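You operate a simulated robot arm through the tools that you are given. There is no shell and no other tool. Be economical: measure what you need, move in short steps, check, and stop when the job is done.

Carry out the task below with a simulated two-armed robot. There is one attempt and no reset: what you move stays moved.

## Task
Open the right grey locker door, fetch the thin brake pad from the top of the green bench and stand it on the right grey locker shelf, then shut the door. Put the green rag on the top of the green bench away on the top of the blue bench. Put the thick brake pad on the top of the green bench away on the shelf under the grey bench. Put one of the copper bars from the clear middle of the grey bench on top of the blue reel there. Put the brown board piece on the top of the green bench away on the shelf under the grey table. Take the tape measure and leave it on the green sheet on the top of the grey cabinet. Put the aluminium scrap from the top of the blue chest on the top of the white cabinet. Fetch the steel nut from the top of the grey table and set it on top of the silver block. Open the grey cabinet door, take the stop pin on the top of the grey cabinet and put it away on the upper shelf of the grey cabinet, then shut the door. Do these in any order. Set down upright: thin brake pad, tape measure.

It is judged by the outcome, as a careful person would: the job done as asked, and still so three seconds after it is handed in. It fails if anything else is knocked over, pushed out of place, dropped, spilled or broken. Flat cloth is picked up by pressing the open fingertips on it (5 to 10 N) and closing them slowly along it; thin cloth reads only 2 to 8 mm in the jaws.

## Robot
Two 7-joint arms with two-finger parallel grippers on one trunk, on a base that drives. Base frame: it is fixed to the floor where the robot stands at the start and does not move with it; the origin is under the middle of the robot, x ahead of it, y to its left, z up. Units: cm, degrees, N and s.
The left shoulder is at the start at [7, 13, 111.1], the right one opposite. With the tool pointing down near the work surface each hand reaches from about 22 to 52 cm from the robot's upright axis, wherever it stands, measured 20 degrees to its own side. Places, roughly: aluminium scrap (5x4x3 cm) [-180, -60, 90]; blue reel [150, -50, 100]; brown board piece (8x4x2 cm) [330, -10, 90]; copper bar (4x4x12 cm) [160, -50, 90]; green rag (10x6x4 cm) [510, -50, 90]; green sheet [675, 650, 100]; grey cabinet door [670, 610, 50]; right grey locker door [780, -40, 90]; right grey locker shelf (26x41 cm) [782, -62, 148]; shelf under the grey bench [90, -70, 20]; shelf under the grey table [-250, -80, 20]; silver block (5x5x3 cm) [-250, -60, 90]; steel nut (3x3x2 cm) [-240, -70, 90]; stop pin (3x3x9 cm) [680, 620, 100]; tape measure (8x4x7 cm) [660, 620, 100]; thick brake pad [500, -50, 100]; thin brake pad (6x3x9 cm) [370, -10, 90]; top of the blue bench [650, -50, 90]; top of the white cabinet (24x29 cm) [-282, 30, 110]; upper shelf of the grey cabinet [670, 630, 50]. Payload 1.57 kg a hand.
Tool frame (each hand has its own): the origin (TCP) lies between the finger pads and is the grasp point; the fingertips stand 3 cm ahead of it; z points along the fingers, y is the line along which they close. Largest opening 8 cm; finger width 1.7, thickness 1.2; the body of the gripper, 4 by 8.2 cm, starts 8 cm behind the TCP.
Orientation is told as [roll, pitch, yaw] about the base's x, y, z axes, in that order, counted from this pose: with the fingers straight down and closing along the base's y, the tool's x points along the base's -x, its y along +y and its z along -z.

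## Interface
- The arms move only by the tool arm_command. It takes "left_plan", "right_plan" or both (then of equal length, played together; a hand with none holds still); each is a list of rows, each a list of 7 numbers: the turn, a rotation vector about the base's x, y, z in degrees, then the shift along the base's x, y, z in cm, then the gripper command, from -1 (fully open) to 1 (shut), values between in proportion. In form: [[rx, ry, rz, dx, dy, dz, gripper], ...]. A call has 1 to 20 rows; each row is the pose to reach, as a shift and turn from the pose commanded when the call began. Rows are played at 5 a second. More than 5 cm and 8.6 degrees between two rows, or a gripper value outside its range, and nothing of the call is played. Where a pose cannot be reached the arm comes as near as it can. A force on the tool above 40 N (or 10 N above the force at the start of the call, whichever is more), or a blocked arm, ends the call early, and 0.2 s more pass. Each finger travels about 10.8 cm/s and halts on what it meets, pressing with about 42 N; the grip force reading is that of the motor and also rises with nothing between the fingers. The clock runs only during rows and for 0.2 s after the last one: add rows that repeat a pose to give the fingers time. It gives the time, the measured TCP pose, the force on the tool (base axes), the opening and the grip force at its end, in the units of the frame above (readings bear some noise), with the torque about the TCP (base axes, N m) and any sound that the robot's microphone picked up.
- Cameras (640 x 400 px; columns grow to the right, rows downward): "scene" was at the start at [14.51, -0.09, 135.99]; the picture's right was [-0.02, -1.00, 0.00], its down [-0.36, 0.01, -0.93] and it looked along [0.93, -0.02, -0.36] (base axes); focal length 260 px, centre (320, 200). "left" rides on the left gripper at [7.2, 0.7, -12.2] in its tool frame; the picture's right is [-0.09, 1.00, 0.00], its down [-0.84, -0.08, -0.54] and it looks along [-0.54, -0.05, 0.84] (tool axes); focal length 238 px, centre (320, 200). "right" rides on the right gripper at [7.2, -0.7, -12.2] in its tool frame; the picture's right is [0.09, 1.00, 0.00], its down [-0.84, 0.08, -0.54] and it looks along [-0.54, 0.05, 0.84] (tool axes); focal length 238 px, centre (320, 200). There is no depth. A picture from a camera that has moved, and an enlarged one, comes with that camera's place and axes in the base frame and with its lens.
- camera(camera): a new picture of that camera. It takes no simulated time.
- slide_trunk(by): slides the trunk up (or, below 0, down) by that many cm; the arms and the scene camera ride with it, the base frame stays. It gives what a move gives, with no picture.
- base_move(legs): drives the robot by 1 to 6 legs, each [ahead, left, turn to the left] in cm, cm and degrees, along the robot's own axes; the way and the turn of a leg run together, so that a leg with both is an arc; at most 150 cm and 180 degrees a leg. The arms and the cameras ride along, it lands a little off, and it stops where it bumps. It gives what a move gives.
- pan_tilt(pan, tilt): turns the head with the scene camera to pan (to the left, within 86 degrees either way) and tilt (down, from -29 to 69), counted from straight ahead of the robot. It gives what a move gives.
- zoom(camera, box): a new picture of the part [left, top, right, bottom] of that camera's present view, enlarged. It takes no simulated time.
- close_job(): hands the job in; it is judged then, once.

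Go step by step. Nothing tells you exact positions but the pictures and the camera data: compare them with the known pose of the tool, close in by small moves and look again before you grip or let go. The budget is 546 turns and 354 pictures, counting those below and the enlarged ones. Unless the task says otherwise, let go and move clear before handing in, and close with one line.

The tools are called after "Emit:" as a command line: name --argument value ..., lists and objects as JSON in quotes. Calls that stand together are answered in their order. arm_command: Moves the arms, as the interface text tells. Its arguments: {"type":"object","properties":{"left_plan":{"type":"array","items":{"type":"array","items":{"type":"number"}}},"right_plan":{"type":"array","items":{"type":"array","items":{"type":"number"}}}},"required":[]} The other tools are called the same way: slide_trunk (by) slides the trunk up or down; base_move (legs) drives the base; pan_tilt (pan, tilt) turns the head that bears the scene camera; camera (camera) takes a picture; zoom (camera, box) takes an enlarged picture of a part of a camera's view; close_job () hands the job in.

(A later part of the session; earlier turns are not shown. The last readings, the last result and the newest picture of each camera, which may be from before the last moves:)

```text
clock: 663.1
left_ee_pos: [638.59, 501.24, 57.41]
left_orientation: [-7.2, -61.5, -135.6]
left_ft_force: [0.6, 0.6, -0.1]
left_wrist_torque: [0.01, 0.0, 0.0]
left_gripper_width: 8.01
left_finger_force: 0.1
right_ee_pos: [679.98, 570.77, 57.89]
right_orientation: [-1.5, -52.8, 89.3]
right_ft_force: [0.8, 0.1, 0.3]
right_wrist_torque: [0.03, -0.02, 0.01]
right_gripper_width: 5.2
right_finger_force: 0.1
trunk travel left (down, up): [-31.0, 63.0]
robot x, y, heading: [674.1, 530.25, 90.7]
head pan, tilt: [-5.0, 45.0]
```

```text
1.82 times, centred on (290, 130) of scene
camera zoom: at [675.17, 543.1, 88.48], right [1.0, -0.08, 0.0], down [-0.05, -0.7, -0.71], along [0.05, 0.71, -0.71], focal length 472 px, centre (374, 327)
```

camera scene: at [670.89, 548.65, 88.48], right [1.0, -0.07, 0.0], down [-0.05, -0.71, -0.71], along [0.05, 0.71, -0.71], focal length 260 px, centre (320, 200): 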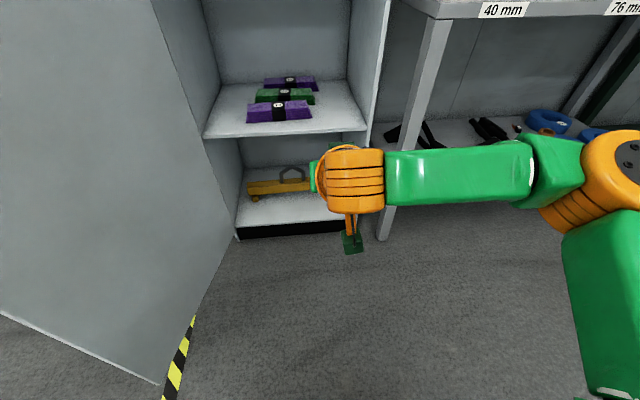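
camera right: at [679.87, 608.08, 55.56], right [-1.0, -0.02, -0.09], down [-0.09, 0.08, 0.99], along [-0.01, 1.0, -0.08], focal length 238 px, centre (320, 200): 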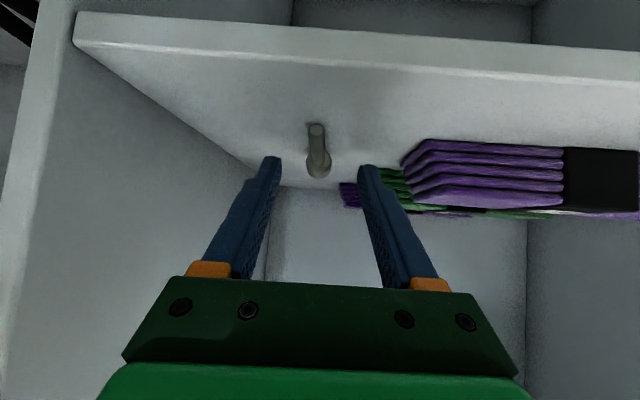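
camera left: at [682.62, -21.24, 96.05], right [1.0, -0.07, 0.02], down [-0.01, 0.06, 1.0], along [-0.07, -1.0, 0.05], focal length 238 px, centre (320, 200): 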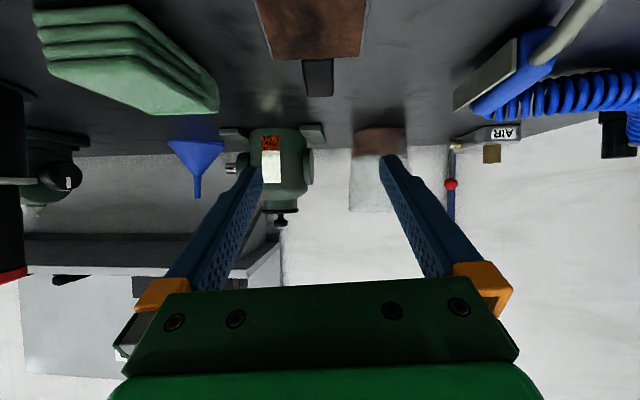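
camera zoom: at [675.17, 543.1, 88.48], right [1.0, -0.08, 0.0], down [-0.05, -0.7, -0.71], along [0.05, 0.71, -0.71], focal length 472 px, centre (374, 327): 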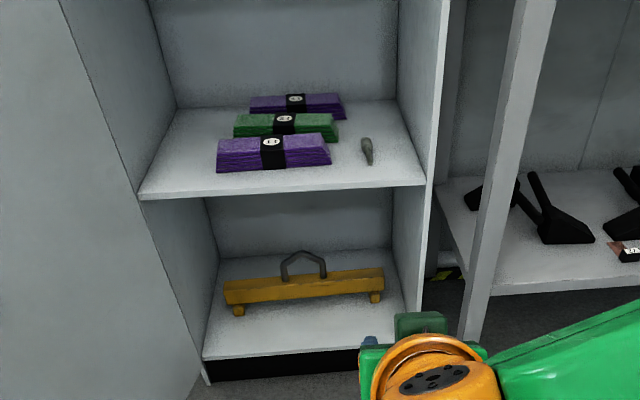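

Pin is on the upper shelf. Now close the cabinet door: go around to its outer side and push it.

Emit:
arm_command --right_plan '[[0, 0, 0, 0, 0, 0, 1], [0, 0, 0, 0, 0, 0, 1]]'

Emit:
slide_trunk --by 25

Emit:
base_move --legs '[[-27, 0, -0.7], [0, 78, 0], [28, 0, 0]]'

Emit:
pan_tilt --pan -20 --tilt 40

Emit:
camera --camera "scene"

```text
clock: 663.7
left_ee_pos: [638.68, 501.26, 57.25]
left_orientation: [-7.1, -61.5, -135.5]
left_ft_force: [-0.4, -0.1, -1.0]
left_wrist_torque: [0.03, -0.02, 0.02]
left_gripper_width: 8.0
left_finger_force: 0.0
right_ee_pos: [679.98, 570.74, 57.84]
right_orientation: [-1.5, -52.8, 89.3]
right_ft_force: [0.2, -0.3, -0.9]
right_wrist_torque: [0.02, 0.04, 0.03]
right_gripper_width: 0.01
right_finger_force: 20.8
trunk travel left (down, up): [-31.0, 63.0]
robot x, y, heading: [674.36, 530.25, 90.4]
head pan, tilt: [-5.0, 45.0]
```

```text
clock: 666.3
left_ee_pos: [638.65, 501.29, 82.41]
left_orientation: [-7.1, -61.5, -135.5]
left_ft_force: [0.4, 0.3, 0.6]
left_wrist_torque: [-0.02, 0.0, 0.02]
left_gripper_width: 8.0
left_finger_force: 0.0
right_ee_pos: [680.08, 570.89, 82.96]
right_orientation: [-1.5, -52.8, 89.2]
right_ft_force: [-0.5, 0.5, 0.6]
right_wrist_torque: [0.0, 0.01, 0.01]
right_gripper_width: 0.0
right_finger_force: 21.4
trunk travel left (down, up): [-56.0, 38.0]
robot x, y, heading: [674.24, 530.0, 90.3]
head pan, tilt: [-5.0, 45.0]
```

```text
clock: 673.6
left_ee_pos: [560.48, 501.3, 82.32]
left_orientation: [-7.1, -61.4, -135.6]
left_ft_force: [0.1, -0.1, 0.6]
left_wrist_torque: [0.01, 0.0, 0.0]
left_gripper_width: 8.0
left_finger_force: 0.1
right_ee_pos: [602.28, 570.69, 82.88]
right_orientation: [-1.5, -52.7, 89.0]
right_ft_force: [0.8, 0.2, -0.8]
right_wrist_torque: [0.01, -0.02, 0.0]
right_gripper_width: 0.0
right_finger_force: 21.5
trunk travel left (down, up): [-56.0, 38.0]
robot x, y, heading: [596.36, 530.2, 90.4]
head pan, tilt: [-5.0, 45.0]
```

```text
clock: 674.3
left_ee_pos: [560.45, 501.33, 82.19]
left_orientation: [-7.1, -61.5, -135.7]
left_ft_force: [-0.5, 0.2, 0.0]
left_wrist_torque: [0.0, 0.01, 0.04]
left_gripper_width: 8.0
left_finger_force: 0.1
right_ee_pos: [602.18, 570.65, 82.95]
right_orientation: [-1.5, -52.8, 88.9]
right_ft_force: [0.8, -0.9, 0.4]
right_wrist_torque: [-0.01, 0.02, 0.02]
right_gripper_width: 0.0
right_finger_force: 20.8
trunk travel left (down, up): [-56.0, 38.0]
robot x, y, heading: [596.67, 529.46, 90.2]
head pan, tilt: [-20.0, 40.0]
```

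```text
110 pictures are left
camera scene: at [599.41, 542.9, 114.21], right [0.94, -0.34, 0.0], down [-0.22, -0.61, -0.77], along [0.26, 0.72, -0.64], focal length 260 px, centre (320, 200)
```

scene: 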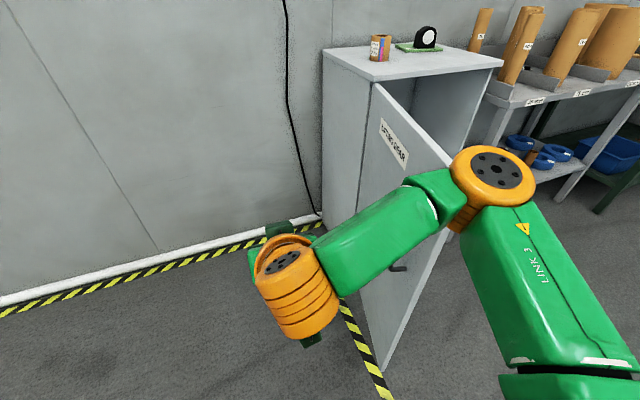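

The forearm already pushes the door. Strafe right in steps.

Emit:
base_move --legs '[[0, -18, 0]]'

Emit:
camera --camera "scene"

```text
clock: 675.9
left_ee_pos: [579.3, 501.38, 82.31]
left_orientation: [-7.1, -61.5, -135.5]
left_ft_force: [-0.2, -0.5, 0.2]
left_wrist_torque: [0.01, 0.01, 0.01]
left_gripper_width: 8.01
left_finger_force: 0.1
right_ee_pos: [620.7, 570.92, 82.88]
right_orientation: [-1.5, -52.8, 89.0]
right_ft_force: [0.0, 0.5, 0.4]
right_wrist_torque: [0.02, -0.02, -0.02]
right_gripper_width: 0.0
right_finger_force: 21.1
trunk travel left (down, up): [-56.0, 38.0]
robot x, y, heading: [615.21, 530.04, 90.7]
head pan, tilt: [-20.0, 40.0]
```

```text
109 pictures are left
camera scene: at [618.03, 543.04, 114.21], right [0.94, -0.33, 0.0], down [-0.21, -0.61, -0.77], along [0.26, 0.72, -0.64], focal length 260 px, centre (320, 200)
```

scene: 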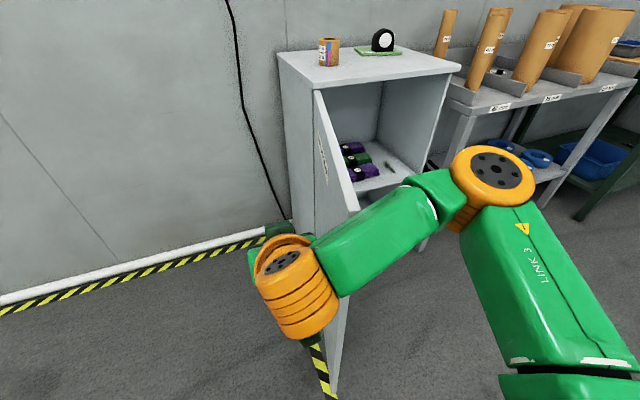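

Emit:
base_move --legs '[[0, -20, 0]]'

Emit:
camera --camera "scene"

```text
clock: 677.5
left_ee_pos: [599.05, 501.6, 82.32]
left_orientation: [-7.1, -61.5, -135.7]
left_ft_force: [0.6, -0.8, -0.9]
left_wrist_torque: [0.0, 0.0, -0.02]
left_gripper_width: 8.01
left_finger_force: 0.2
right_ee_pos: [640.5, 571.13, 82.91]
right_orientation: [-1.5, -52.7, 89.1]
right_ft_force: [-0.1, 0.1, -0.1]
right_wrist_torque: [0.02, 0.01, 0.01]
right_gripper_width: 0.0
right_finger_force: 21.4
trunk travel left (down, up): [-56.0, 38.0]
robot x, y, heading: [634.58, 530.6, 90.5]
head pan, tilt: [-20.0, 40.0]
```

```text
108 pictures are left
camera scene: at [637.88, 543.2, 114.21], right [0.94, -0.33, 0.0], down [-0.21, -0.61, -0.77], along [0.26, 0.72, -0.64], focal length 260 px, centre (320, 200)
```

scene: 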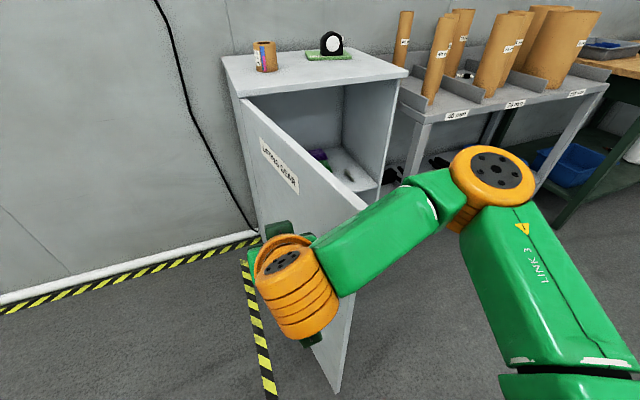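

Emit:
base_move --legs '[[3, -18, 0]]'

Emit:
base_move --legs '[[10, -10, 0]]'

Emit:
camera --camera "scene"

```text
clock: 679.0
left_ee_pos: [616.99, 504.66, 82.36]
left_orientation: [-7.2, -61.5, -135.6]
left_ft_force: [0.3, -1.4, -0.2]
left_wrist_torque: [0.01, 0.01, -0.01]
left_gripper_width: 7.97
left_finger_force: 0.2
right_ee_pos: [658.58, 574.15, 82.9]
right_orientation: [-1.5, -52.7, 89.1]
right_ft_force: [-0.6, 0.1, -0.9]
right_wrist_torque: [0.0, -0.01, 0.05]
right_gripper_width: 0.0
right_finger_force: 21.4
trunk travel left (down, up): [-56.0, 38.0]
robot x, y, heading: [653.06, 533.29, 90.3]
head pan, tilt: [-20.0, 40.0]
```

```text
clock: 680.3
left_ee_pos: [627.09, 515.04, 82.35]
left_orientation: [-7.1, -61.4, -135.5]
left_ft_force: [0.4, -0.3, 0.9]
left_wrist_torque: [-0.01, -0.01, 0.0]
left_gripper_width: 7.98
left_finger_force: 0.0
right_ee_pos: [668.49, 584.39, 82.77]
right_orientation: [-1.5, -52.7, 89.2]
right_ft_force: [0.1, -0.3, -0.2]
right_wrist_torque: [0.01, 0.0, -0.01]
right_gripper_width: 0.0
right_finger_force: 21.5
trunk travel left (down, up): [-56.0, 38.0]
robot x, y, heading: [663.09, 543.78, 90.5]
head pan, tilt: [-20.0, 40.0]
```

```text
107 pictures are left
camera scene: at [665.85, 556.68, 114.21], right [0.94, -0.33, 0.0], down [-0.22, -0.61, -0.77], along [0.26, 0.72, -0.64], focal length 260 px, centre (320, 200)
```

scene: 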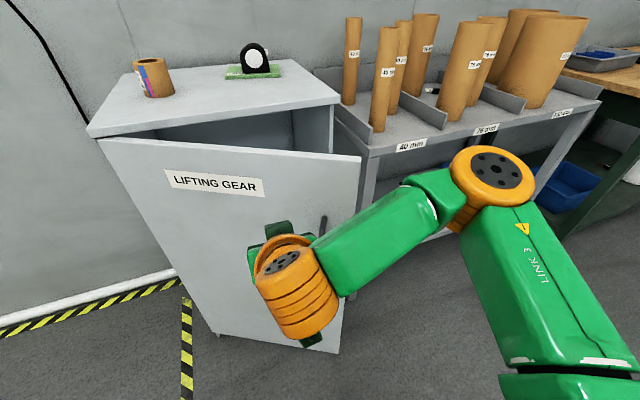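

Emit:
base_move --legs '[[15, -3, 0]]'

Emit:
base_move --legs '[[6, 0, 0]]'

Emit:
base_move --legs '[[3, 0, 0]]'

Emit:
camera --camera "scene"

```text
clock: 681.7
left_ee_pos: [630.13, 529.97, 82.3]
left_orientation: [-7.1, -61.6, -135.4]
left_ft_force: [-0.3, 0.2, -0.1]
left_wrist_torque: [0.01, 0.0, 0.03]
left_gripper_width: 7.99
left_finger_force: 0.2
right_ee_pos: [671.35, 599.47, 82.81]
right_orientation: [-1.5, -52.8, 89.2]
right_ft_force: [-0.1, 1.2, 0.2]
right_wrist_torque: [0.0, -0.04, -0.02]
right_gripper_width: 0.01
right_finger_force: 21.4
trunk travel left (down, up): [-56.0, 38.0]
robot x, y, heading: [665.79, 558.55, 90.3]
head pan, tilt: [-20.0, 40.0]
```

```text
clock: 682.7
left_ee_pos: [629.85, 535.82, 82.4]
left_orientation: [-7.1, -61.4, -135.6]
left_ft_force: [0.0, 0.3, 0.1]
left_wrist_torque: [-0.01, 0.02, 0.03]
left_gripper_width: 8.0
left_finger_force: 0.1
right_ee_pos: [671.18, 605.56, 82.9]
right_orientation: [-1.5, -52.8, 89.3]
right_ft_force: [-0.8, 0.0, 0.0]
right_wrist_torque: [0.01, -0.06, 0.02]
right_gripper_width: 0.03
right_finger_force: 21.1
trunk travel left (down, up): [-56.0, 38.0]
robot x, y, heading: [665.61, 564.63, 90.3]
head pan, tilt: [-20.0, 40.0]
```

```text
clock: 683.5
left_ee_pos: [629.75, 538.92, 82.22]
left_orientation: [-7.2, -61.5, -135.4]
left_ft_force: [-0.3, -0.4, 0.2]
left_wrist_torque: [0.02, 0.04, -0.01]
left_gripper_width: 8.02
left_finger_force: 0.1
right_ee_pos: [671.26, 608.38, 82.94]
right_orientation: [-1.6, -52.7, 89.3]
right_ft_force: [0.1, -0.1, 0.6]
right_wrist_torque: [-0.01, 0.03, 0.04]
right_gripper_width: 0.0
right_finger_force: 21.8
trunk travel left (down, up): [-56.0, 38.0]
robot x, y, heading: [665.78, 567.5, 90.7]
head pan, tilt: [-20.0, 40.0]
```

```text
106 pictures are left
camera scene: at [668.54, 580.64, 114.22], right [0.94, -0.33, 0.0], down [-0.21, -0.61, -0.77], along [0.25, 0.72, -0.64], focal length 260 px, centre (320, 200)
```

scene: 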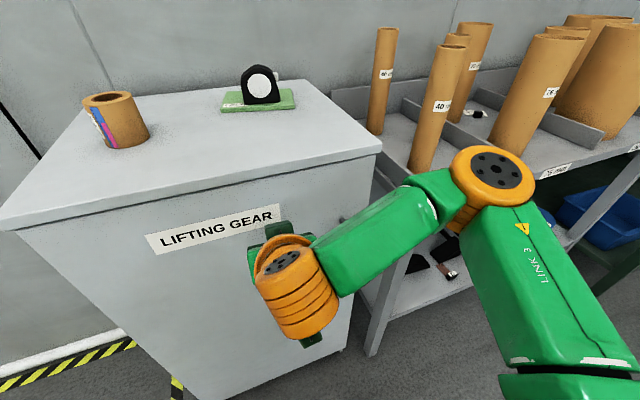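

Emit:
base_move --legs '[[3, 0, 0]]'

Emit:
base_move --legs '[[-35, 0, 0]]'

Emit:
camera --camera "scene"

```text
clock: 684.5
left_ee_pos: [629.74, 541.62, 82.22]
left_orientation: [-7.5, -61.4, -135.2]
left_ft_force: [0.5, 0.0, 0.7]
left_wrist_torque: [-0.01, -0.01, 0.01]
left_gripper_width: 7.98
left_finger_force: 0.0
right_ee_pos: [671.07, 610.89, 82.91]
right_orientation: [-1.5, -52.6, 89.5]
right_ft_force: [0.4, -5.4, 2.0]
right_wrist_torque: [0.0, 0.03, -0.01]
right_gripper_width: 0.0
right_finger_force: 21.3
trunk travel left (down, up): [-56.0, 38.0]
robot x, y, heading: [665.66, 570.11, 90.5]
head pan, tilt: [-20.0, 40.0]
stopped in leg 1: the force on the tool passed its limit at 119 N (the readings are from after the stop); the commanded pose is now the measured one
```

```text
clock: 686.8
left_ee_pos: [630.1, 506.14, 82.29]
left_orientation: [-7.2, -61.5, -135.4]
left_ft_force: [-0.4, 0.4, -1.5]
left_wrist_torque: [-0.01, 0.0, 0.04]
left_gripper_width: 7.99
left_finger_force: 0.0
right_ee_pos: [671.49, 575.4, 82.87]
right_orientation: [-1.6, -52.5, 89.6]
right_ft_force: [0.3, 0.4, -0.5]
right_wrist_torque: [-0.04, 0.01, 0.03]
right_gripper_width: 0.02
right_finger_force: 21.5
trunk travel left (down, up): [-56.0, 38.0]
robot x, y, heading: [665.96, 534.98, 90.4]
head pan, tilt: [-20.0, 40.0]
```

```text
105 pictures are left
camera scene: at [668.89, 547.81, 114.21], right [0.94, -0.33, 0.0], down [-0.21, -0.61, -0.77], along [0.26, 0.72, -0.64], focal length 260 px, centre (320, 200)
```

scene: 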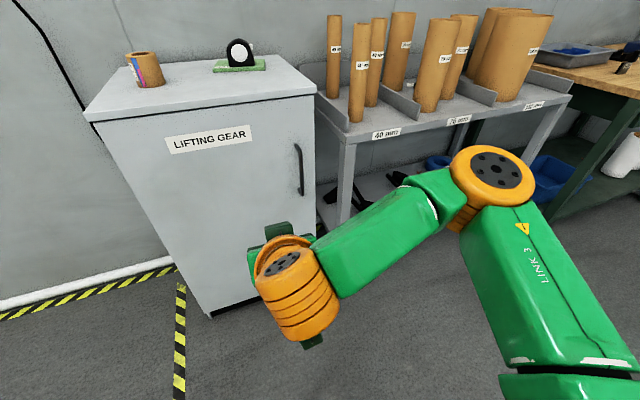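

Cabinet shut, pin and tape done. Next the thick brake pad on the green bench. Drive back toward the gap between green and blue benches.

Emit:
slide_trunk --by 33

Emit:
base_move --legs '[[-50, 38, 0], [0, 0, 179], [150, 0, 0], [150, 0, 0], [115, 0, 0]]'

Emit:
pan_tilt --pan -30 --tilt 35

Emit:
camera --camera "scene"

```text
clock: 690.0
left_ee_pos: [630.06, 506.08, 115.26]
left_orientation: [-7.3, -61.5, -135.4]
left_ft_force: [-0.1, -0.3, -0.1]
left_wrist_torque: [0.0, 0.01, -0.01]
left_gripper_width: 7.99
left_finger_force: 0.0
right_ee_pos: [671.48, 575.45, 115.82]
right_orientation: [-1.7, -52.5, 89.6]
right_ft_force: [-0.1, -0.5, -0.7]
right_wrist_torque: [-0.03, -0.02, 0.01]
right_gripper_width: 0.0
right_finger_force: 21.4
trunk travel left (down, up): [-89.0, 5.0]
robot x, y, heading: [665.83, 534.6, 90.4]
head pan, tilt: [-20.0, 40.0]
```

```text
clock: 720.4
left_ee_pos: [649.6, 95.01, 115.41]
left_orientation: [-7.3, -61.5, 42.6]
left_ft_force: [0.0, 0.5, -0.1]
left_wrist_torque: [0.0, 0.02, 0.0]
left_gripper_width: 7.98
left_finger_force: 0.1
right_ee_pos: [605.95, 27.3, 116.05]
right_orientation: [-1.7, -52.5, -92.5]
right_ft_force: [-0.4, 0.6, 0.7]
right_wrist_torque: [0.04, 0.0, 0.02]
right_gripper_width: 0.0
right_finger_force: 20.8
trunk travel left (down, up): [-89.0, 5.0]
robot x, y, heading: [612.75, 67.46, -91.4]
head pan, tilt: [-20.0, 40.0]
```

```text
clock: 721.1
left_ee_pos: [649.57, 95.04, 115.31]
left_orientation: [-7.2, -61.5, 42.6]
left_ft_force: [0.6, 0.1, 0.0]
left_wrist_torque: [-0.01, 0.03, 0.01]
left_gripper_width: 8.0
left_finger_force: 0.2
right_ee_pos: [605.81, 27.22, 115.84]
right_orientation: [-1.6, -52.4, -92.5]
right_ft_force: [-0.8, 0.1, -0.7]
right_wrist_torque: [0.04, 0.0, -0.02]
right_gripper_width: 0.0
right_finger_force: 21.4
trunk travel left (down, up): [-89.0, 5.0]
robot x, y, heading: [612.93, 67.83, -91.6]
head pan, tilt: [-30.0, 35.0]
```

```text
104 pictures are left
camera scene: at [608.32, 55.18, 147.96], right [-0.85, 0.52, 0.0], down [0.3, 0.49, -0.82], along [-0.43, -0.7, -0.57], focal length 260 px, centre (320, 200)
```

scene: 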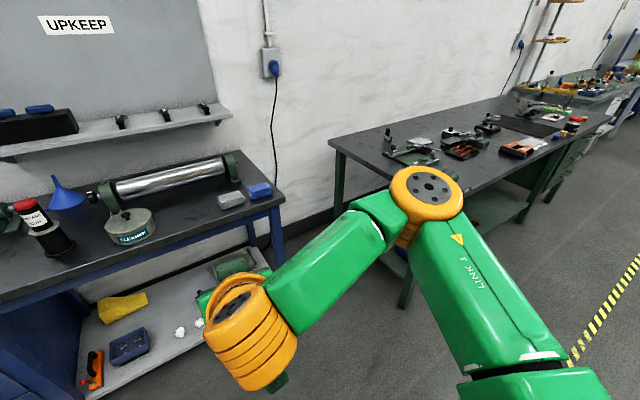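

Position at the gap: strafe right, turn to heading ≈-137°, and move in part way.

Emit:
base_move --legs '[[0, -69, 0], [0, 0, -45.5], [48, 51, 0]]'

Emit:
pan_tilt --pan -15 --tilt 45

Emit:
camera --camera "scene"

```text
clock: 730.5
left_ee_pos: [586.09, -9.13, 115.32]
left_orientation: [-7.4, -61.5, -4.0]
left_ft_force: [-0.1, 0.3, -0.7]
left_wrist_torque: [-0.01, 0.01, -0.05]
left_gripper_width: 7.97
left_finger_force: 0.0
right_ee_pos: [506.83, -23.71, 115.86]
right_orientation: [-1.5, -52.5, -139.3]
right_ft_force: [0.8, 0.0, 0.6]
right_wrist_torque: [0.03, -0.01, -0.01]
right_gripper_width: 0.01
right_finger_force: 21.2
trunk travel left (down, up): [-89.0, 5.0]
robot x, y, heading: [541.31, -1.3, -138.2]
head pan, tilt: [-30.0, 35.0]
```

```text
clock: 731.3
left_ee_pos: [586.23, -9.12, 115.27]
left_orientation: [-7.2, -61.4, -4.2]
left_ft_force: [-0.4, 0.1, -0.3]
left_wrist_torque: [0.02, -0.01, 0.0]
left_gripper_width: 8.0
left_finger_force: 0.0
right_ee_pos: [506.69, -24.03, 115.72]
right_orientation: [-1.6, -52.5, -139.1]
right_ft_force: [0.0, -0.1, -0.9]
right_wrist_torque: [-0.03, 0.01, 0.01]
right_gripper_width: 0.0
right_finger_force: 21.6
trunk travel left (down, up): [-89.0, 5.0]
robot x, y, heading: [540.97, -1.34, -138.1]
head pan, tilt: [-15.0, 45.0]
```

```text
103 pictures are left
camera scene: at [530.24, -8.14, 146.48], right [-0.45, 0.89, 0.0], down [0.63, 0.32, -0.71], along [-0.63, -0.32, -0.71], focal length 260 px, centre (320, 200)
```

scene: 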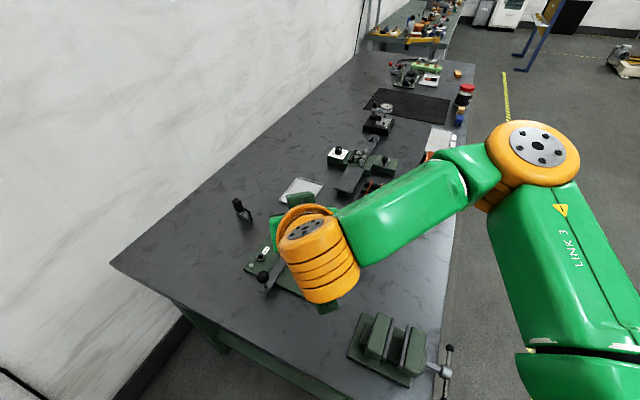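

Emit:
zoom --camera "scene" --box '[200, 180, 290, 240]'

```text
6.67 times, centred on (245, 210) of scene
camera zoom: at [530.24, -8.14, 146.48], right [-0.45, 0.89, 0.0], down [0.63, 0.32, -0.71], along [-0.63, -0.32, -0.71], focal length 1733 px, centre (820, 133)
```

zoom: 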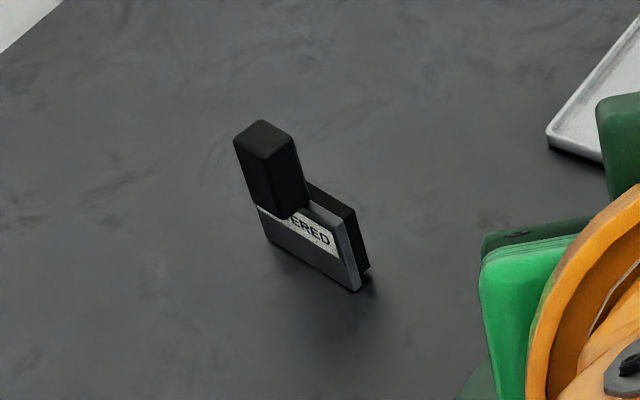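

Pad block centre ≈(495,-52.4), plate perpendicular to x. Move the base deeper and orient the hand: pointing -x, tilt ~30°.

Emit:
base_move --legs '[[16, 18, 0]]'

Emit:
arm_command --right_plan '[[0, 0, -8, -1, 0, 0, -0.3], [0, 0, -16, -2, 0, 0, -0.3], [0, 0, -24, -3, 0, 0, -0.3], [0, 0, -32, -4, 0, 0, -0.3], [0, 0, -41, -5, 0, 0, -0.3], [0, 0, -41, -5, 0, 0, -0.3]]'

Emit:
arm_command --right_plan '[[0, -6, 0, -1, -1, 0, -0.3], [0, -12, 0, -2, -2, 0, -0.3], [0, -18, 0, -3, -3, 0, -0.3], [0, -22, 0, -4, -4, 0, -0.3], [0, -22, 0, -5, -5, 0, -0.3]]'

Emit:
camera --camera "right"

```text
clock: 733.1
left_ee_pos: [586.2, -32.73, 115.44]
left_orientation: [-7.4, -61.5, -4.0]
left_ft_force: [0.3, 0.3, 0.0]
left_wrist_torque: [0.01, 0.01, 0.0]
left_gripper_width: 8.0
left_finger_force: 0.0
right_ee_pos: [506.83, -47.25, 115.94]
right_orientation: [-1.5, -52.7, -139.5]
right_ft_force: [0.1, -0.2, 0.6]
right_wrist_torque: [0.0, -0.01, 0.03]
right_gripper_width: 0.01
right_finger_force: 21.5
trunk travel left (down, up): [-89.0, 5.0]
robot x, y, heading: [541.42, -24.45, -138.0]
head pan, tilt: [-15.0, 45.0]
```

```text
refused: row 5 steps farther than a row can; nothing moved
```

```text
clock: 734.3
left_ee_pos: [586.2, -33.05, 115.47]
left_orientation: [-7.2, -61.5, -4.3]
left_ft_force: [0.4, 0.0, 0.4]
left_wrist_torque: [0.03, 0.01, -0.02]
left_gripper_width: 8.0
left_finger_force: 0.1
right_ee_pos: [501.81, -52.49, 115.83]
right_orientation: [15.6, -34.2, -151.3]
right_ft_force: [1.3, 0.5, -0.7]
right_wrist_torque: [-0.01, -0.03, 0.0]
right_gripper_width: 5.19
right_finger_force: 0.0
trunk travel left (down, up): [-89.0, 5.0]
robot x, y, heading: [541.08, -24.62, -138.4]
head pan, tilt: [-15.0, 45.0]
```

```text
101 pictures are left
camera right: at [510.79, -43.21, 121.41], right [0.66, -0.73, 0.17], down [-0.37, -0.12, 0.92], along [-0.65, -0.67, -0.35], focal length 238 px, centre (320, 200)
```

right: 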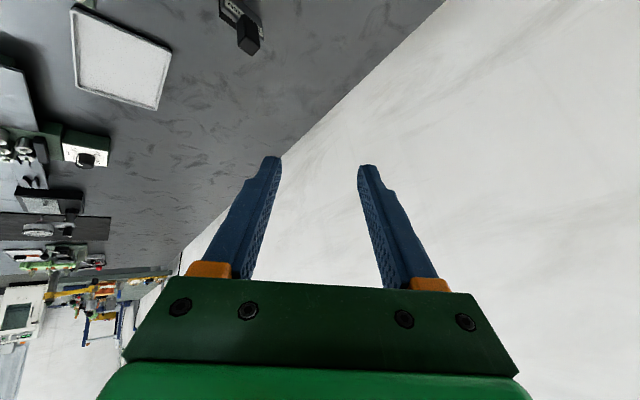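

Compute the composite rotation and correct the hand orientation.

Emit:
arm_command --right_plan '[[2.8, -0.2, -7.4, 0, 0, -1, -0.3], [5.6, -0.4, -14.8, 0, 0, -2, -0.3], [8.5, -0.7, -22.3, 0, 0, -4, -0.3], [11.3, -0.9, -29.7, 0, 0, -6, -0.3], [14.1, -1.1, -37.1, 0, 0, -8, -0.3], [14.1, -1.1, -37.1, 0, 0, -8, -0.3]]'

Emit:
camera --camera "right"

```text
clock: 735.7
left_ee_pos: [586.29, -33.03, 115.4]
left_orientation: [-7.2, -61.5, -4.3]
left_ft_force: [0.3, 0.5, -0.2]
left_wrist_torque: [0.02, 0.03, 0.04]
left_gripper_width: 7.99
left_finger_force: 0.0
right_ee_pos: [502.01, -52.46, 107.82]
right_orientation: [0.0, -29.8, 179.6]
right_ft_force: [0.4, -0.9, -0.1]
right_wrist_torque: [-0.01, -0.03, -0.04]
right_gripper_width: 5.18
right_finger_force: 0.0
trunk travel left (down, up): [-89.0, 5.0]
robot x, y, heading: [541.03, -24.66, -138.1]
head pan, tilt: [-15.0, 45.0]
```

```text
100 pictures are left
camera right: at [514.18, -52.01, 114.93], right [0.07, -1.0, -0.05], down [-0.46, -0.07, 0.89], along [-0.89, -0.04, -0.46], focal length 238 px, centre (320, 200)
```

right: 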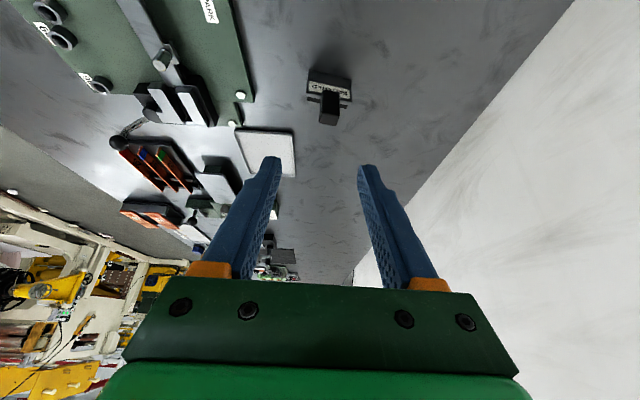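

Orientation is right. Block at (494.6,-53.5). Approach along the finger axis.

Emit:
arm_command --right_plan '[[0, 0, 0, -1.2, -0.5, -3.5, -0.3], [0, 0, 0, -2.2, -1, -6.8, -0.3], [0, 0, 0, -4, -1, -10, -0.3], [0, 0, 0, -4, -1, -10, -0.3]]'

Emit:
camera --camera "right"

```text
clock: 736.7
left_ee_pos: [586.17, -32.96, 115.41]
left_orientation: [-7.3, -61.4, -4.2]
left_ft_force: [0.4, -0.2, 0.5]
left_wrist_torque: [-0.02, -0.02, -0.01]
left_gripper_width: 8.0
left_finger_force: 0.2
right_ee_pos: [497.75, -53.26, 97.81]
right_orientation: [0.1, -29.7, 179.7]
right_ft_force: [-0.4, 0.5, 0.2]
right_wrist_torque: [-0.03, -0.02, 0.0]
right_gripper_width: 5.22
right_finger_force: 0.0
trunk travel left (down, up): [-89.0, 5.0]
robot x, y, heading: [540.79, -24.68, -137.8]
head pan, tilt: [-15.0, 45.0]
```

```text
99 pictures are left
camera right: at [510.02, -52.82, 104.9], right [0.08, -1.0, -0.05], down [-0.46, -0.08, 0.89], along [-0.89, -0.05, -0.46], focal length 238 px, centre (320, 200)
```

right: 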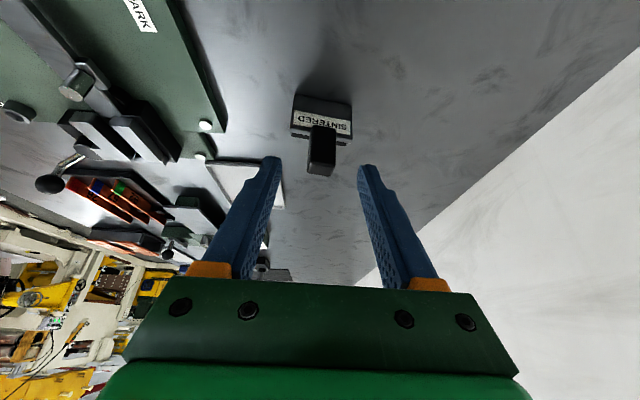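

Emit:
arm_command --right_plan '[[0, 0, 0, -1, -0.1, -2, -0.3], [0, 0, 0, -1.8, -0.2, -4, -0.3], [0, 0, 0, -2.2, -0.2, -5.6, -0.3], [0, 0, 0, -2.2, -0.2, -5.6, -0.3]]'

Emit:
camera --camera "right"

```text
clock: 737.7
left_ee_pos: [586.16, -33.11, 115.34]
left_orientation: [-7.2, -61.5, -4.3]
left_ft_force: [0.1, 0.2, 0.1]
left_wrist_torque: [-0.02, 0.01, -0.02]
left_gripper_width: 8.01
left_finger_force: 0.1
right_ee_pos: [496.67, -52.23, 93.96]
right_orientation: [0.0, -29.7, 179.6]
right_ft_force: [-0.4, -0.3, 0.1]
right_wrist_torque: [0.0, 0.0, 0.0]
right_gripper_width: 5.2
right_finger_force: 0.2
right hand out of reach, approached as far as the arm can: row 2, 3, 4
trunk travel left (down, up): [-89.0, 5.0]
robot x, y, heading: [541.15, -24.98, -138.4]
head pan, tilt: [-15.0, 45.0]
```

```text
98 pictures are left
camera right: at [508.88, -51.76, 101.04], right [0.07, -1.0, -0.05], down [-0.46, -0.08, 0.89], along [-0.89, -0.04, -0.46], focal length 238 px, centre (320, 200)
```

right: 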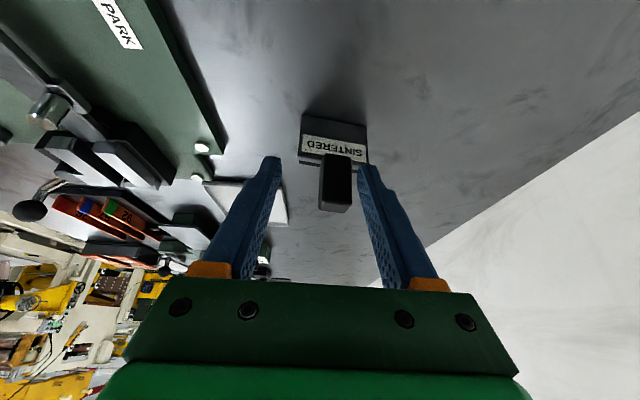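

Reach limit again—back off at once, then use the trunk for height.

Emit:
arm_command --right_plan '[[0, 0, 0, 1, 0, 2, -0.3], [0, 0, 0, 2, 0, 4, -0.3], [0, 0, 0, 3, 0, 7, -0.3], [0, 0, 0, 3, 0, 10, -0.3]]'

```text
clock: 738.7
left_ee_pos: [586.22, -33.02, 115.34]
left_orientation: [-7.3, -61.5, -4.3]
left_ft_force: [-0.6, 0.5, -0.1]
left_wrist_torque: [-0.02, 0.0, -0.03]
left_gripper_width: 8.01
left_finger_force: 0.0
right_ee_pos: [499.65, -52.18, 104.05]
right_orientation: [0.0, -29.8, 179.8]
right_ft_force: [-0.4, -0.6, -0.5]
right_wrist_torque: [-0.02, -0.02, 0.02]
right_gripper_width: 5.21
right_finger_force: 0.0
trunk travel left (down, up): [-89.0, 5.0]
robot x, y, heading: [541.3, -24.98, -138.2]
head pan, tilt: [-15.0, 45.0]
```

Emit:
slide_trunk --by -8

Emit:
arm_command --right_plan '[[0, 0, 0, -1.5, -0.6, -1, -0.3], [0, 0, 0, -2.8, -1.2, -2, -0.3], [0, 0, 0, -3.8, -1.2, -3.5, -0.3], [0, 0, 0, -3.8, -1.2, -3.5, -0.3]]'

Emit:
camera --camera "right"

```text
clock: 739.9
left_ee_pos: [586.26, -33.05, 107.29]
left_orientation: [-7.3, -61.4, -4.2]
left_ft_force: [-1.1, -1.3, -0.5]
left_wrist_torque: [0.01, -0.01, -0.02]
left_gripper_width: 8.02
left_finger_force: 0.0
right_ee_pos: [499.59, -52.26, 96.15]
right_orientation: [0.1, -29.7, 179.7]
right_ft_force: [0.5, 0.0, -0.9]
right_wrist_torque: [0.01, -0.01, -0.01]
right_gripper_width: 5.19
right_finger_force: 0.1
trunk travel left (down, up): [-81.0, 13.0]
robot x, y, heading: [541.1, -25.29, -138.2]
head pan, tilt: [-15.0, 45.0]
```

```text
clock: 740.9
left_ee_pos: [586.2, -32.86, 107.39]
left_orientation: [-7.2, -61.5, -4.2]
left_ft_force: [0.2, 0.5, 0.1]
left_wrist_torque: [0.0, -0.02, -0.03]
left_gripper_width: 7.99
left_finger_force: 0.1
right_ee_pos: [495.81, -53.32, 92.64]
right_orientation: [-0.1, -29.9, 179.6]
right_ft_force: [-0.9, -0.5, -0.2]
right_wrist_torque: [0.0, 0.01, 0.02]
right_gripper_width: 5.2
right_finger_force: 0.0
trunk travel left (down, up): [-81.0, 13.0]
robot x, y, heading: [541.05, -24.73, -138.1]
head pan, tilt: [-15.0, 45.0]
```

```text
97 pictures are left
camera right: at [508.03, -52.99, 99.62], right [0.08, -1.0, -0.05], down [-0.46, -0.08, 0.89], along [-0.89, -0.05, -0.46], focal length 238 px, centre (320, 200)
```

right: 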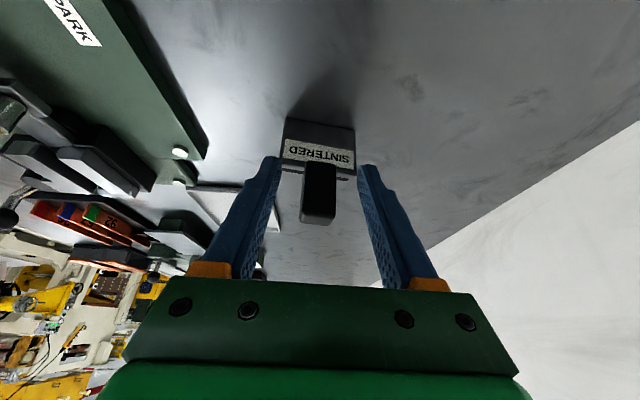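

Block between the fingers. Close and lift.

Emit:
arm_command --right_plan '[[0, 0, 0, 0, 0, 0, 0.1], [0, 0, 0, 0, 0, 0, 0.4], [0, 0, 0, 0, 0, 0, 0.8], [0, 0, 0, 0, 0, 0, 1], [0, 0, 0, 0, 0, 0, 1], [0, 0, 0, 0, 0, 3, 1], [0, 0, 0, 1, 0, 7, 1], [0, 0, 0, 3, 0, 11, 1], [0, 0, 0, 5, 0, 15, 1], [0, 0, 0, 5, 0, 15, 1]]'

Emit:
camera --camera "right"

```text
clock: 743.1
left_ee_pos: [586.2, -33.04, 107.38]
left_orientation: [-7.1, -61.7, -4.4]
left_ft_force: [0.9, 0.0, 0.6]
left_wrist_torque: [0.0, -0.01, 0.01]
left_gripper_width: 8.01
left_finger_force: 0.0
right_ee_pos: [500.72, -53.63, 107.64]
right_orientation: [0.0, -29.7, 179.7]
right_ft_force: [0.2, -0.6, -2.1]
right_wrist_torque: [0.01, -0.05, 0.02]
right_gripper_width: 2.11
right_finger_force: 34.4
trunk travel left (down, up): [-81.0, 13.0]
robot x, y, heading: [540.89, -24.87, -138.2]
head pan, tilt: [-15.0, 45.0]
```

```text
96 pictures are left
camera right: at [512.82, -53.11, 114.71], right [0.07, -1.0, -0.05], down [-0.46, -0.08, 0.89], along [-0.89, -0.04, -0.46], focal length 238 px, centre (320, 200)
```

right: 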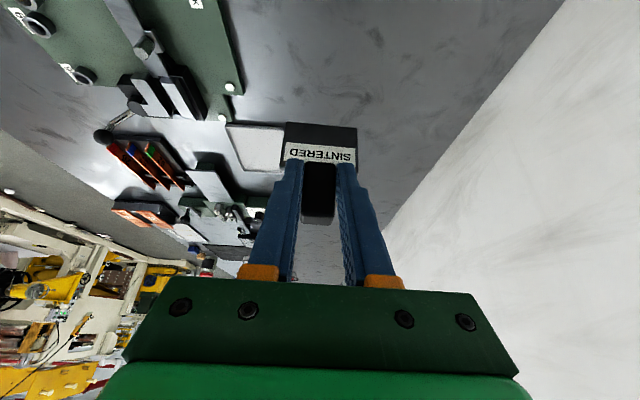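

Held. Leave the gap and head to the grey bench.

Emit:
slide_trunk --by 8

Emit:
base_move --legs '[[-64, -71, 0], [0, 0, 48], [0, -150, 0], [0, -150, 0], [0, -140, 0]]'

Emit:
pan_tilt --pan 0 --tilt 40

Emit:
camera --camera "scene"

```text
clock: 744.2
left_ee_pos: [586.1, -33.13, 115.28]
left_orientation: [-7.1, -61.6, -4.3]
left_ft_force: [-0.5, 0.8, -0.4]
left_wrist_torque: [-0.02, 0.02, 0.02]
left_gripper_width: 7.97
left_finger_force: 0.0
right_ee_pos: [500.58, -53.59, 115.65]
right_orientation: [-0.1, -29.6, 179.6]
right_ft_force: [-0.2, -0.1, -2.3]
right_wrist_torque: [0.0, -0.04, 0.0]
right_gripper_width: 2.13
right_finger_force: 34.2
trunk travel left (down, up): [-89.0, 5.0]
robot x, y, heading: [540.8, -25.21, -138.0]
head pan, tilt: [-15.0, 45.0]
```

```text
clock: 772.0
left_ee_pos: [138.58, 97.75, 115.26]
left_orientation: [-7.2, -61.5, 44.1]
left_ft_force: [0.7, -0.5, -1.0]
left_wrist_torque: [0.06, -0.01, -0.01]
left_gripper_width: 8.0
left_finger_force: 0.0
right_ee_pos: [97.04, 20.09, 115.65]
right_orientation: [-0.1, -29.8, -131.9]
right_ft_force: [-1.0, -0.1, -1.6]
right_wrist_torque: [0.05, -0.03, -0.01]
right_gripper_width: 2.13
right_finger_force: 34.5
trunk travel left (down, up): [-89.0, 5.0]
robot x, y, heading: [102.58, 69.22, -89.9]
head pan, tilt: [-15.0, 45.0]
```

```text
clock: 772.8
left_ee_pos: [138.41, 97.83, 115.43]
left_orientation: [-7.2, -61.6, 44.0]
left_ft_force: [-0.2, 0.6, -0.1]
left_wrist_torque: [-0.01, 0.01, -0.03]
left_gripper_width: 8.01
left_finger_force: 0.1
right_ee_pos: [96.97, 20.11, 115.71]
right_orientation: [0.0, -29.7, -131.9]
right_ft_force: [-0.5, -0.2, -2.5]
right_wrist_torque: [0.01, -0.03, 0.0]
right_gripper_width: 2.13
right_finger_force: 34.5
trunk travel left (down, up): [-89.0, 5.0]
robot x, y, heading: [102.46, 69.54, -89.8]
head pan, tilt: [0.0, 40.0]
```

```text
95 pictures are left
camera scene: at [102.66, 56.0, 147.2], right [-1.0, 0.0, 0.0], down [0.0, 0.64, -0.77], along [0.0, -0.77, -0.64], focal length 260 px, centre (320, 200)
```

scene: 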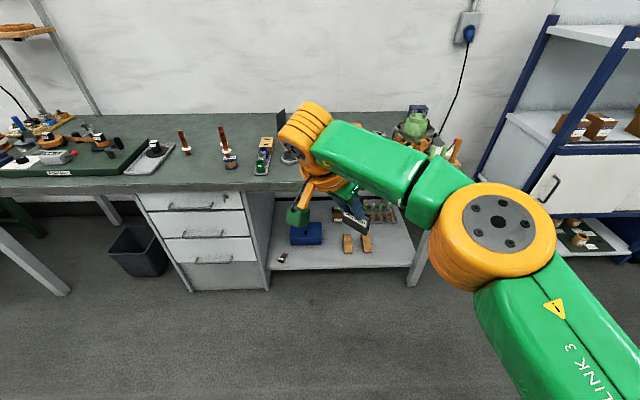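

The shelf under the bench has a free spot at about (63,-46). Turn the hand forward, lower the trunk.

Emit:
arm_command --right_plan '[[0, 0, 8, -1, 0.5, -1, 1], [0, 0, 16, -2, 1, -2, 1], [0, 0, 24, -3, 1.5, -3, 1], [0, 0, 32, -4, 2, -4, 1], [0, 0, 40, -5, 2, -5, 1], [0, 0, 42, -6, 2, -6, 1], [0, 0, 42, -6, 2, -6, 1]]'

Emit:
slide_trunk --by -40

Emit:
slide_trunk --by -38

Emit:
base_move --legs '[[0, -29, 0], [35, 0, 0]]'

Emit:
camera --camera "right"

Emit:
camera --camera "scene"

```text
clock: 774.4
left_ee_pos: [138.5, 97.72, 115.28]
left_orientation: [-7.1, -61.5, 44.2]
left_ft_force: [0.2, -0.3, 0.0]
left_wrist_torque: [-0.03, -0.02, 0.03]
left_gripper_width: 7.99
left_finger_force: 0.0
right_ee_pos: [91.02, 22.16, 109.66]
right_orientation: [0.0, -29.8, -89.8]
right_ft_force: [0.2, 1.1, -2.3]
right_wrist_torque: [0.06, -0.02, -0.07]
right_gripper_width: 2.13
right_finger_force: 34.0
trunk travel left (down, up): [-89.0, 5.0]
robot x, y, heading: [102.54, 69.68, -89.9]
head pan, tilt: [0.0, 40.0]
```

```text
clock: 778.2
left_ee_pos: [138.42, 97.8, 75.38]
left_orientation: [-7.2, -61.5, 44.1]
left_ft_force: [0.0, -0.2, 0.1]
left_wrist_torque: [0.03, 0.0, 0.01]
left_gripper_width: 7.97
left_finger_force: 0.0
right_ee_pos: [90.94, 22.25, 69.66]
right_orientation: [0.0, -29.7, -89.9]
right_ft_force: [-0.6, -0.2, -2.0]
right_wrist_torque: [0.04, -0.01, 0.0]
right_gripper_width: 2.14
right_finger_force: 34.1
trunk travel left (down, up): [-49.0, 45.0]
robot x, y, heading: [102.45, 69.58, -89.9]
head pan, tilt: [0.0, 40.0]
```

```text
clock: 781.9
left_ee_pos: [138.49, 97.83, 37.33]
left_orientation: [-7.2, -61.5, 44.1]
left_ft_force: [0.1, -1.2, 0.5]
left_wrist_torque: [0.0, -0.01, 0.0]
left_gripper_width: 8.01
left_finger_force: 0.0
right_ee_pos: [90.98, 22.21, 31.58]
right_orientation: [0.0, -29.7, -89.8]
right_ft_force: [0.7, 0.6, -1.4]
right_wrist_torque: [0.06, 0.01, -0.03]
right_gripper_width: 2.14
right_finger_force: 34.6
trunk travel left (down, up): [-11.0, 83.0]
robot x, y, heading: [102.62, 69.6, -90.1]
head pan, tilt: [0.0, 40.0]
```

```text
clock: 785.7
left_ee_pos: [109.34, 63.58, 37.31]
left_orientation: [-7.3, -61.6, 44.3]
left_ft_force: [0.0, 0.5, -0.1]
left_wrist_torque: [0.01, 0.03, 0.03]
left_gripper_width: 7.99
left_finger_force: 0.0
right_ee_pos: [62.27, -12.4, 31.64]
right_orientation: [0.0, -29.7, -89.5]
right_ft_force: [0.2, 1.2, -2.0]
right_wrist_torque: [0.08, 0.0, 0.07]
right_gripper_width: 2.09
right_finger_force: 34.3
trunk travel left (down, up): [-11.0, 83.0]
robot x, y, heading: [73.15, 35.21, -89.8]
head pan, tilt: [0.0, 40.0]
```

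```text
94 pictures are left
camera right: at [61.49, -0.11, 38.65], right [1.0, 0.09, -0.05], down [0.08, -0.46, 0.89], along [0.06, -0.89, -0.46], focal length 238 px, centre (320, 200)
```

right: 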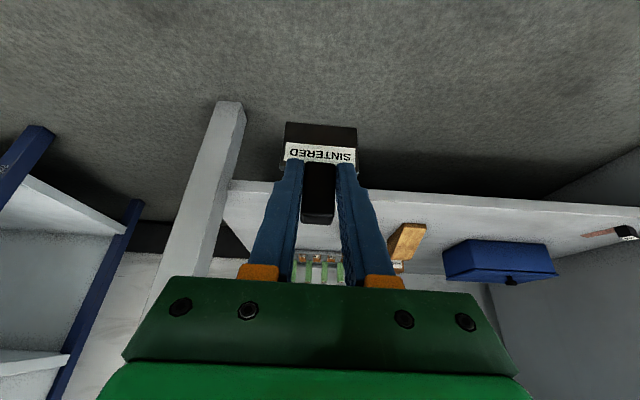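

```text
93 pictures are left
camera scene: at [73.78, 21.62, 69.2], right [-1.0, -0.01, 0.0], down [0.0, 0.64, -0.77], along [0.01, -0.77, -0.64], focal length 260 px, centre (320, 200)
```

scene: 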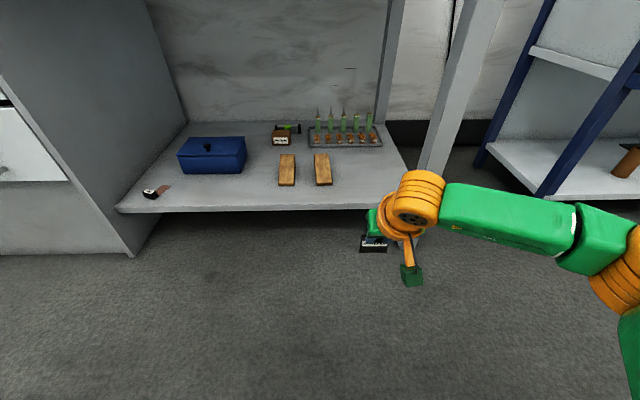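

Free spot at (61,-45). Drive in 33 cm.

Emit:
base_move --legs '[[33, -1, 0]]'

Emit:
arm_command --right_plan '[[0, 0, 0, 0, 0, -1.5, 1], [0, 0, 0, 0, 0, -3, 1], [0, 0, 0, 0, 0, -3, 1]]'

Emit:
camera --camera "right"

Emit:
camera --camera "scene"

```text
clock: 787.9
left_ee_pos: [108.51, 30.94, 37.31]
left_orientation: [-7.2, -61.7, 44.6]
left_ft_force: [-0.3, -0.1, 0.3]
left_wrist_torque: [-0.02, 0.03, 0.01]
left_gripper_width: 7.98
left_finger_force: 0.2
right_ee_pos: [61.9, -45.3, 31.66]
right_orientation: [0.0, -29.7, -89.2]
right_ft_force: [-0.6, 0.1, -2.4]
right_wrist_torque: [0.02, 0.0, 0.0]
right_gripper_width: 2.13
right_finger_force: 33.8
trunk travel left (down, up): [-11.0, 83.0]
robot x, y, heading: [72.71, 2.53, -89.4]
head pan, tilt: [0.0, 40.0]
```

```text
clock: 788.7
left_ee_pos: [108.5, 30.84, 37.32]
left_orientation: [-7.2, -61.6, 44.7]
left_ft_force: [-0.7, 0.2, 0.2]
left_wrist_torque: [0.01, 0.01, 0.02]
left_gripper_width: 8.0
left_finger_force: 0.1
right_ee_pos: [61.81, -45.24, 28.73]
right_orientation: [0.0, -29.7, -89.2]
right_ft_force: [0.3, -0.4, -2.5]
right_wrist_torque: [0.03, -0.01, -0.04]
right_gripper_width: 2.12
right_finger_force: 34.3
trunk travel left (down, up): [-11.0, 83.0]
robot x, y, heading: [72.61, 2.15, -89.3]
head pan, tilt: [0.0, 40.0]
```

```text
92 pictures are left
camera right: at [60.99, -33.07, 35.68], right [0.99, 0.09, -0.05], down [0.08, -0.46, 0.89], along [0.06, -0.88, -0.46], focal length 238 px, centre (320, 200)
```

right: 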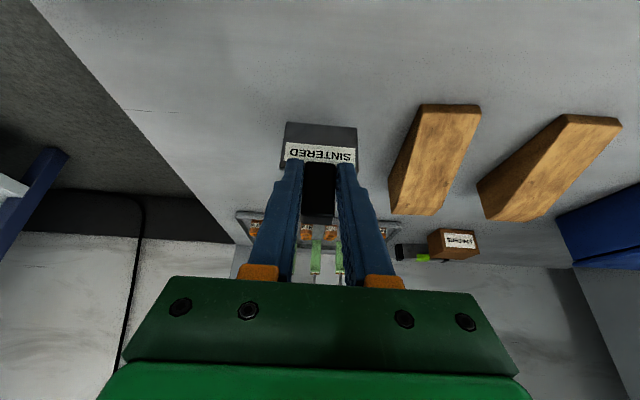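

```text
91 pictures are left
camera scene: at [73.18, -11.33, 69.2], right [-1.0, -0.01, 0.0], down [-0.01, 0.64, -0.77], along [0.01, -0.77, -0.64], focal length 260 px, centre (320, 200)
```

scene: 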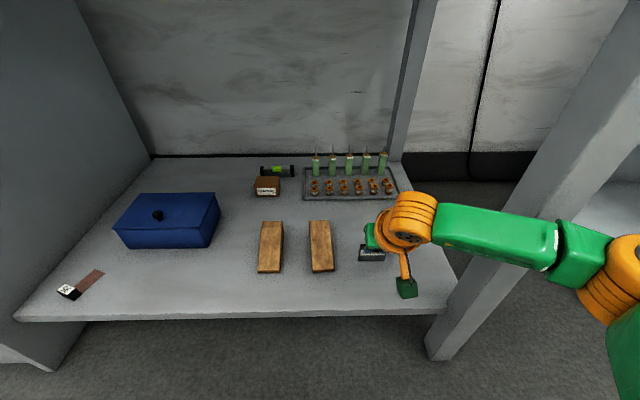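

Emit:
arm_command --right_plan '[[0, 0, 0, 0, 0, -0.4, 1], [0, 0, 0, 0, 0, -0.8, 1], [0, 0, 0, 0, 0, -0.8, 1]]'

Emit:
arm_command --right_plan '[[0, 0, 0, 0, 0, -0.3, 1], [0, 0, 0, 0, 0, -0.5, 1], [0, 0, 0, 0, 0, -0.5, 1]]'

```text
clock: 789.5
left_ee_pos: [108.6, 30.8, 37.43]
left_orientation: [-7.2, -61.6, 44.6]
left_ft_force: [-0.1, 1.2, 0.7]
left_wrist_torque: [-0.01, -0.01, 0.01]
left_gripper_width: 8.0
left_finger_force: 0.0
right_ee_pos: [61.84, -45.34, 27.82]
right_orientation: [0.0, -29.7, -89.3]
right_ft_force: [-0.1, 0.8, -2.9]
right_wrist_torque: [0.06, 0.02, 0.01]
right_gripper_width: 2.13
right_finger_force: 34.5
trunk travel left (down, up): [-11.0, 83.0]
robot x, y, heading: [72.75, 2.0, -89.5]
head pan, tilt: [0.0, 40.0]
```

```text
clock: 790.3
left_ee_pos: [108.6, 30.93, 37.27]
left_orientation: [-7.3, -61.6, 44.5]
left_ft_force: [-0.1, 0.2, -0.3]
left_wrist_torque: [0.0, 0.0, -0.01]
left_gripper_width: 7.96
left_finger_force: 0.1
right_ee_pos: [61.81, -45.2, 27.15]
right_orientation: [-0.2, -29.7, -89.3]
right_ft_force: [-0.5, 0.4, -1.4]
right_wrist_torque: [0.09, -0.01, 0.0]
right_gripper_width: 2.12
right_finger_force: 34.0
trunk travel left (down, up): [-11.0, 83.0]
robot x, y, heading: [72.92, 2.23, -89.1]
head pan, tilt: [0.0, 40.0]
```

Emit:
arm_command --right_plan '[[0, 0, 0, 0, 0, -0.2, 1], [0, 0, 0, 0, 0, -0.4, 1], [0, 0, 0, 0, 0, -0.4, 1]]'

```text
clock: 791.1
left_ee_pos: [108.48, 30.9, 37.31]
left_orientation: [-7.2, -61.6, 44.7]
left_ft_force: [-0.3, -0.6, -0.2]
left_wrist_torque: [0.04, 0.0, 0.02]
left_gripper_width: 7.98
left_finger_force: 0.1
right_ee_pos: [61.84, -45.31, 26.89]
right_orientation: [0.1, -29.8, -89.2]
right_ft_force: [-0.2, 0.0, -2.3]
right_wrist_torque: [0.02, 0.01, -0.04]
right_gripper_width: 2.13
right_finger_force: 34.4
trunk travel left (down, up): [-11.0, 83.0]
robot x, y, heading: [73.03, 2.2, -89.2]
head pan, tilt: [0.0, 40.0]
```

Emit:
arm_command --right_plan '[[0, 0, 0, 0, 0, -0.2, 1], [0, 0, 0, 0, 0, -0.4, 1], [0, 0, 0, 0, 0, -0.4, 1]]'

Emit:
zoom --camera "scene" --box '[330, 180, 450, 310]'

```text
clock: 791.9
left_ee_pos: [108.55, 30.85, 37.39]
left_orientation: [-7.1, -61.6, 44.6]
left_ft_force: [0.3, 0.1, 0.6]
left_wrist_torque: [-0.02, 0.02, -0.04]
left_gripper_width: 8.0
left_finger_force: 0.1
right_ee_pos: [61.89, -45.28, 26.46]
right_orientation: [0.0, -29.7, -89.2]
right_ft_force: [0.0, -0.7, -2.6]
right_wrist_torque: [0.05, -0.03, 0.03]
right_gripper_width: 2.13
right_finger_force: 33.9
trunk travel left (down, up): [-11.0, 83.0]
robot x, y, heading: [72.67, 2.24, -89.2]
head pan, tilt: [0.0, 40.0]
```

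```text
3.08 times, centred on (390, 245) of scene
camera zoom: at [73.18, -11.33, 69.2], right [-1.0, -0.01, 0.0], down [-0.01, 0.64, -0.77], along [0.01, -0.77, -0.64], focal length 800 px, centre (105, 62)
```

zoom: 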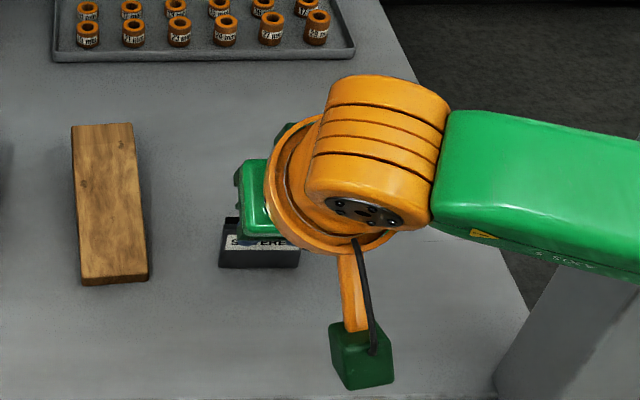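

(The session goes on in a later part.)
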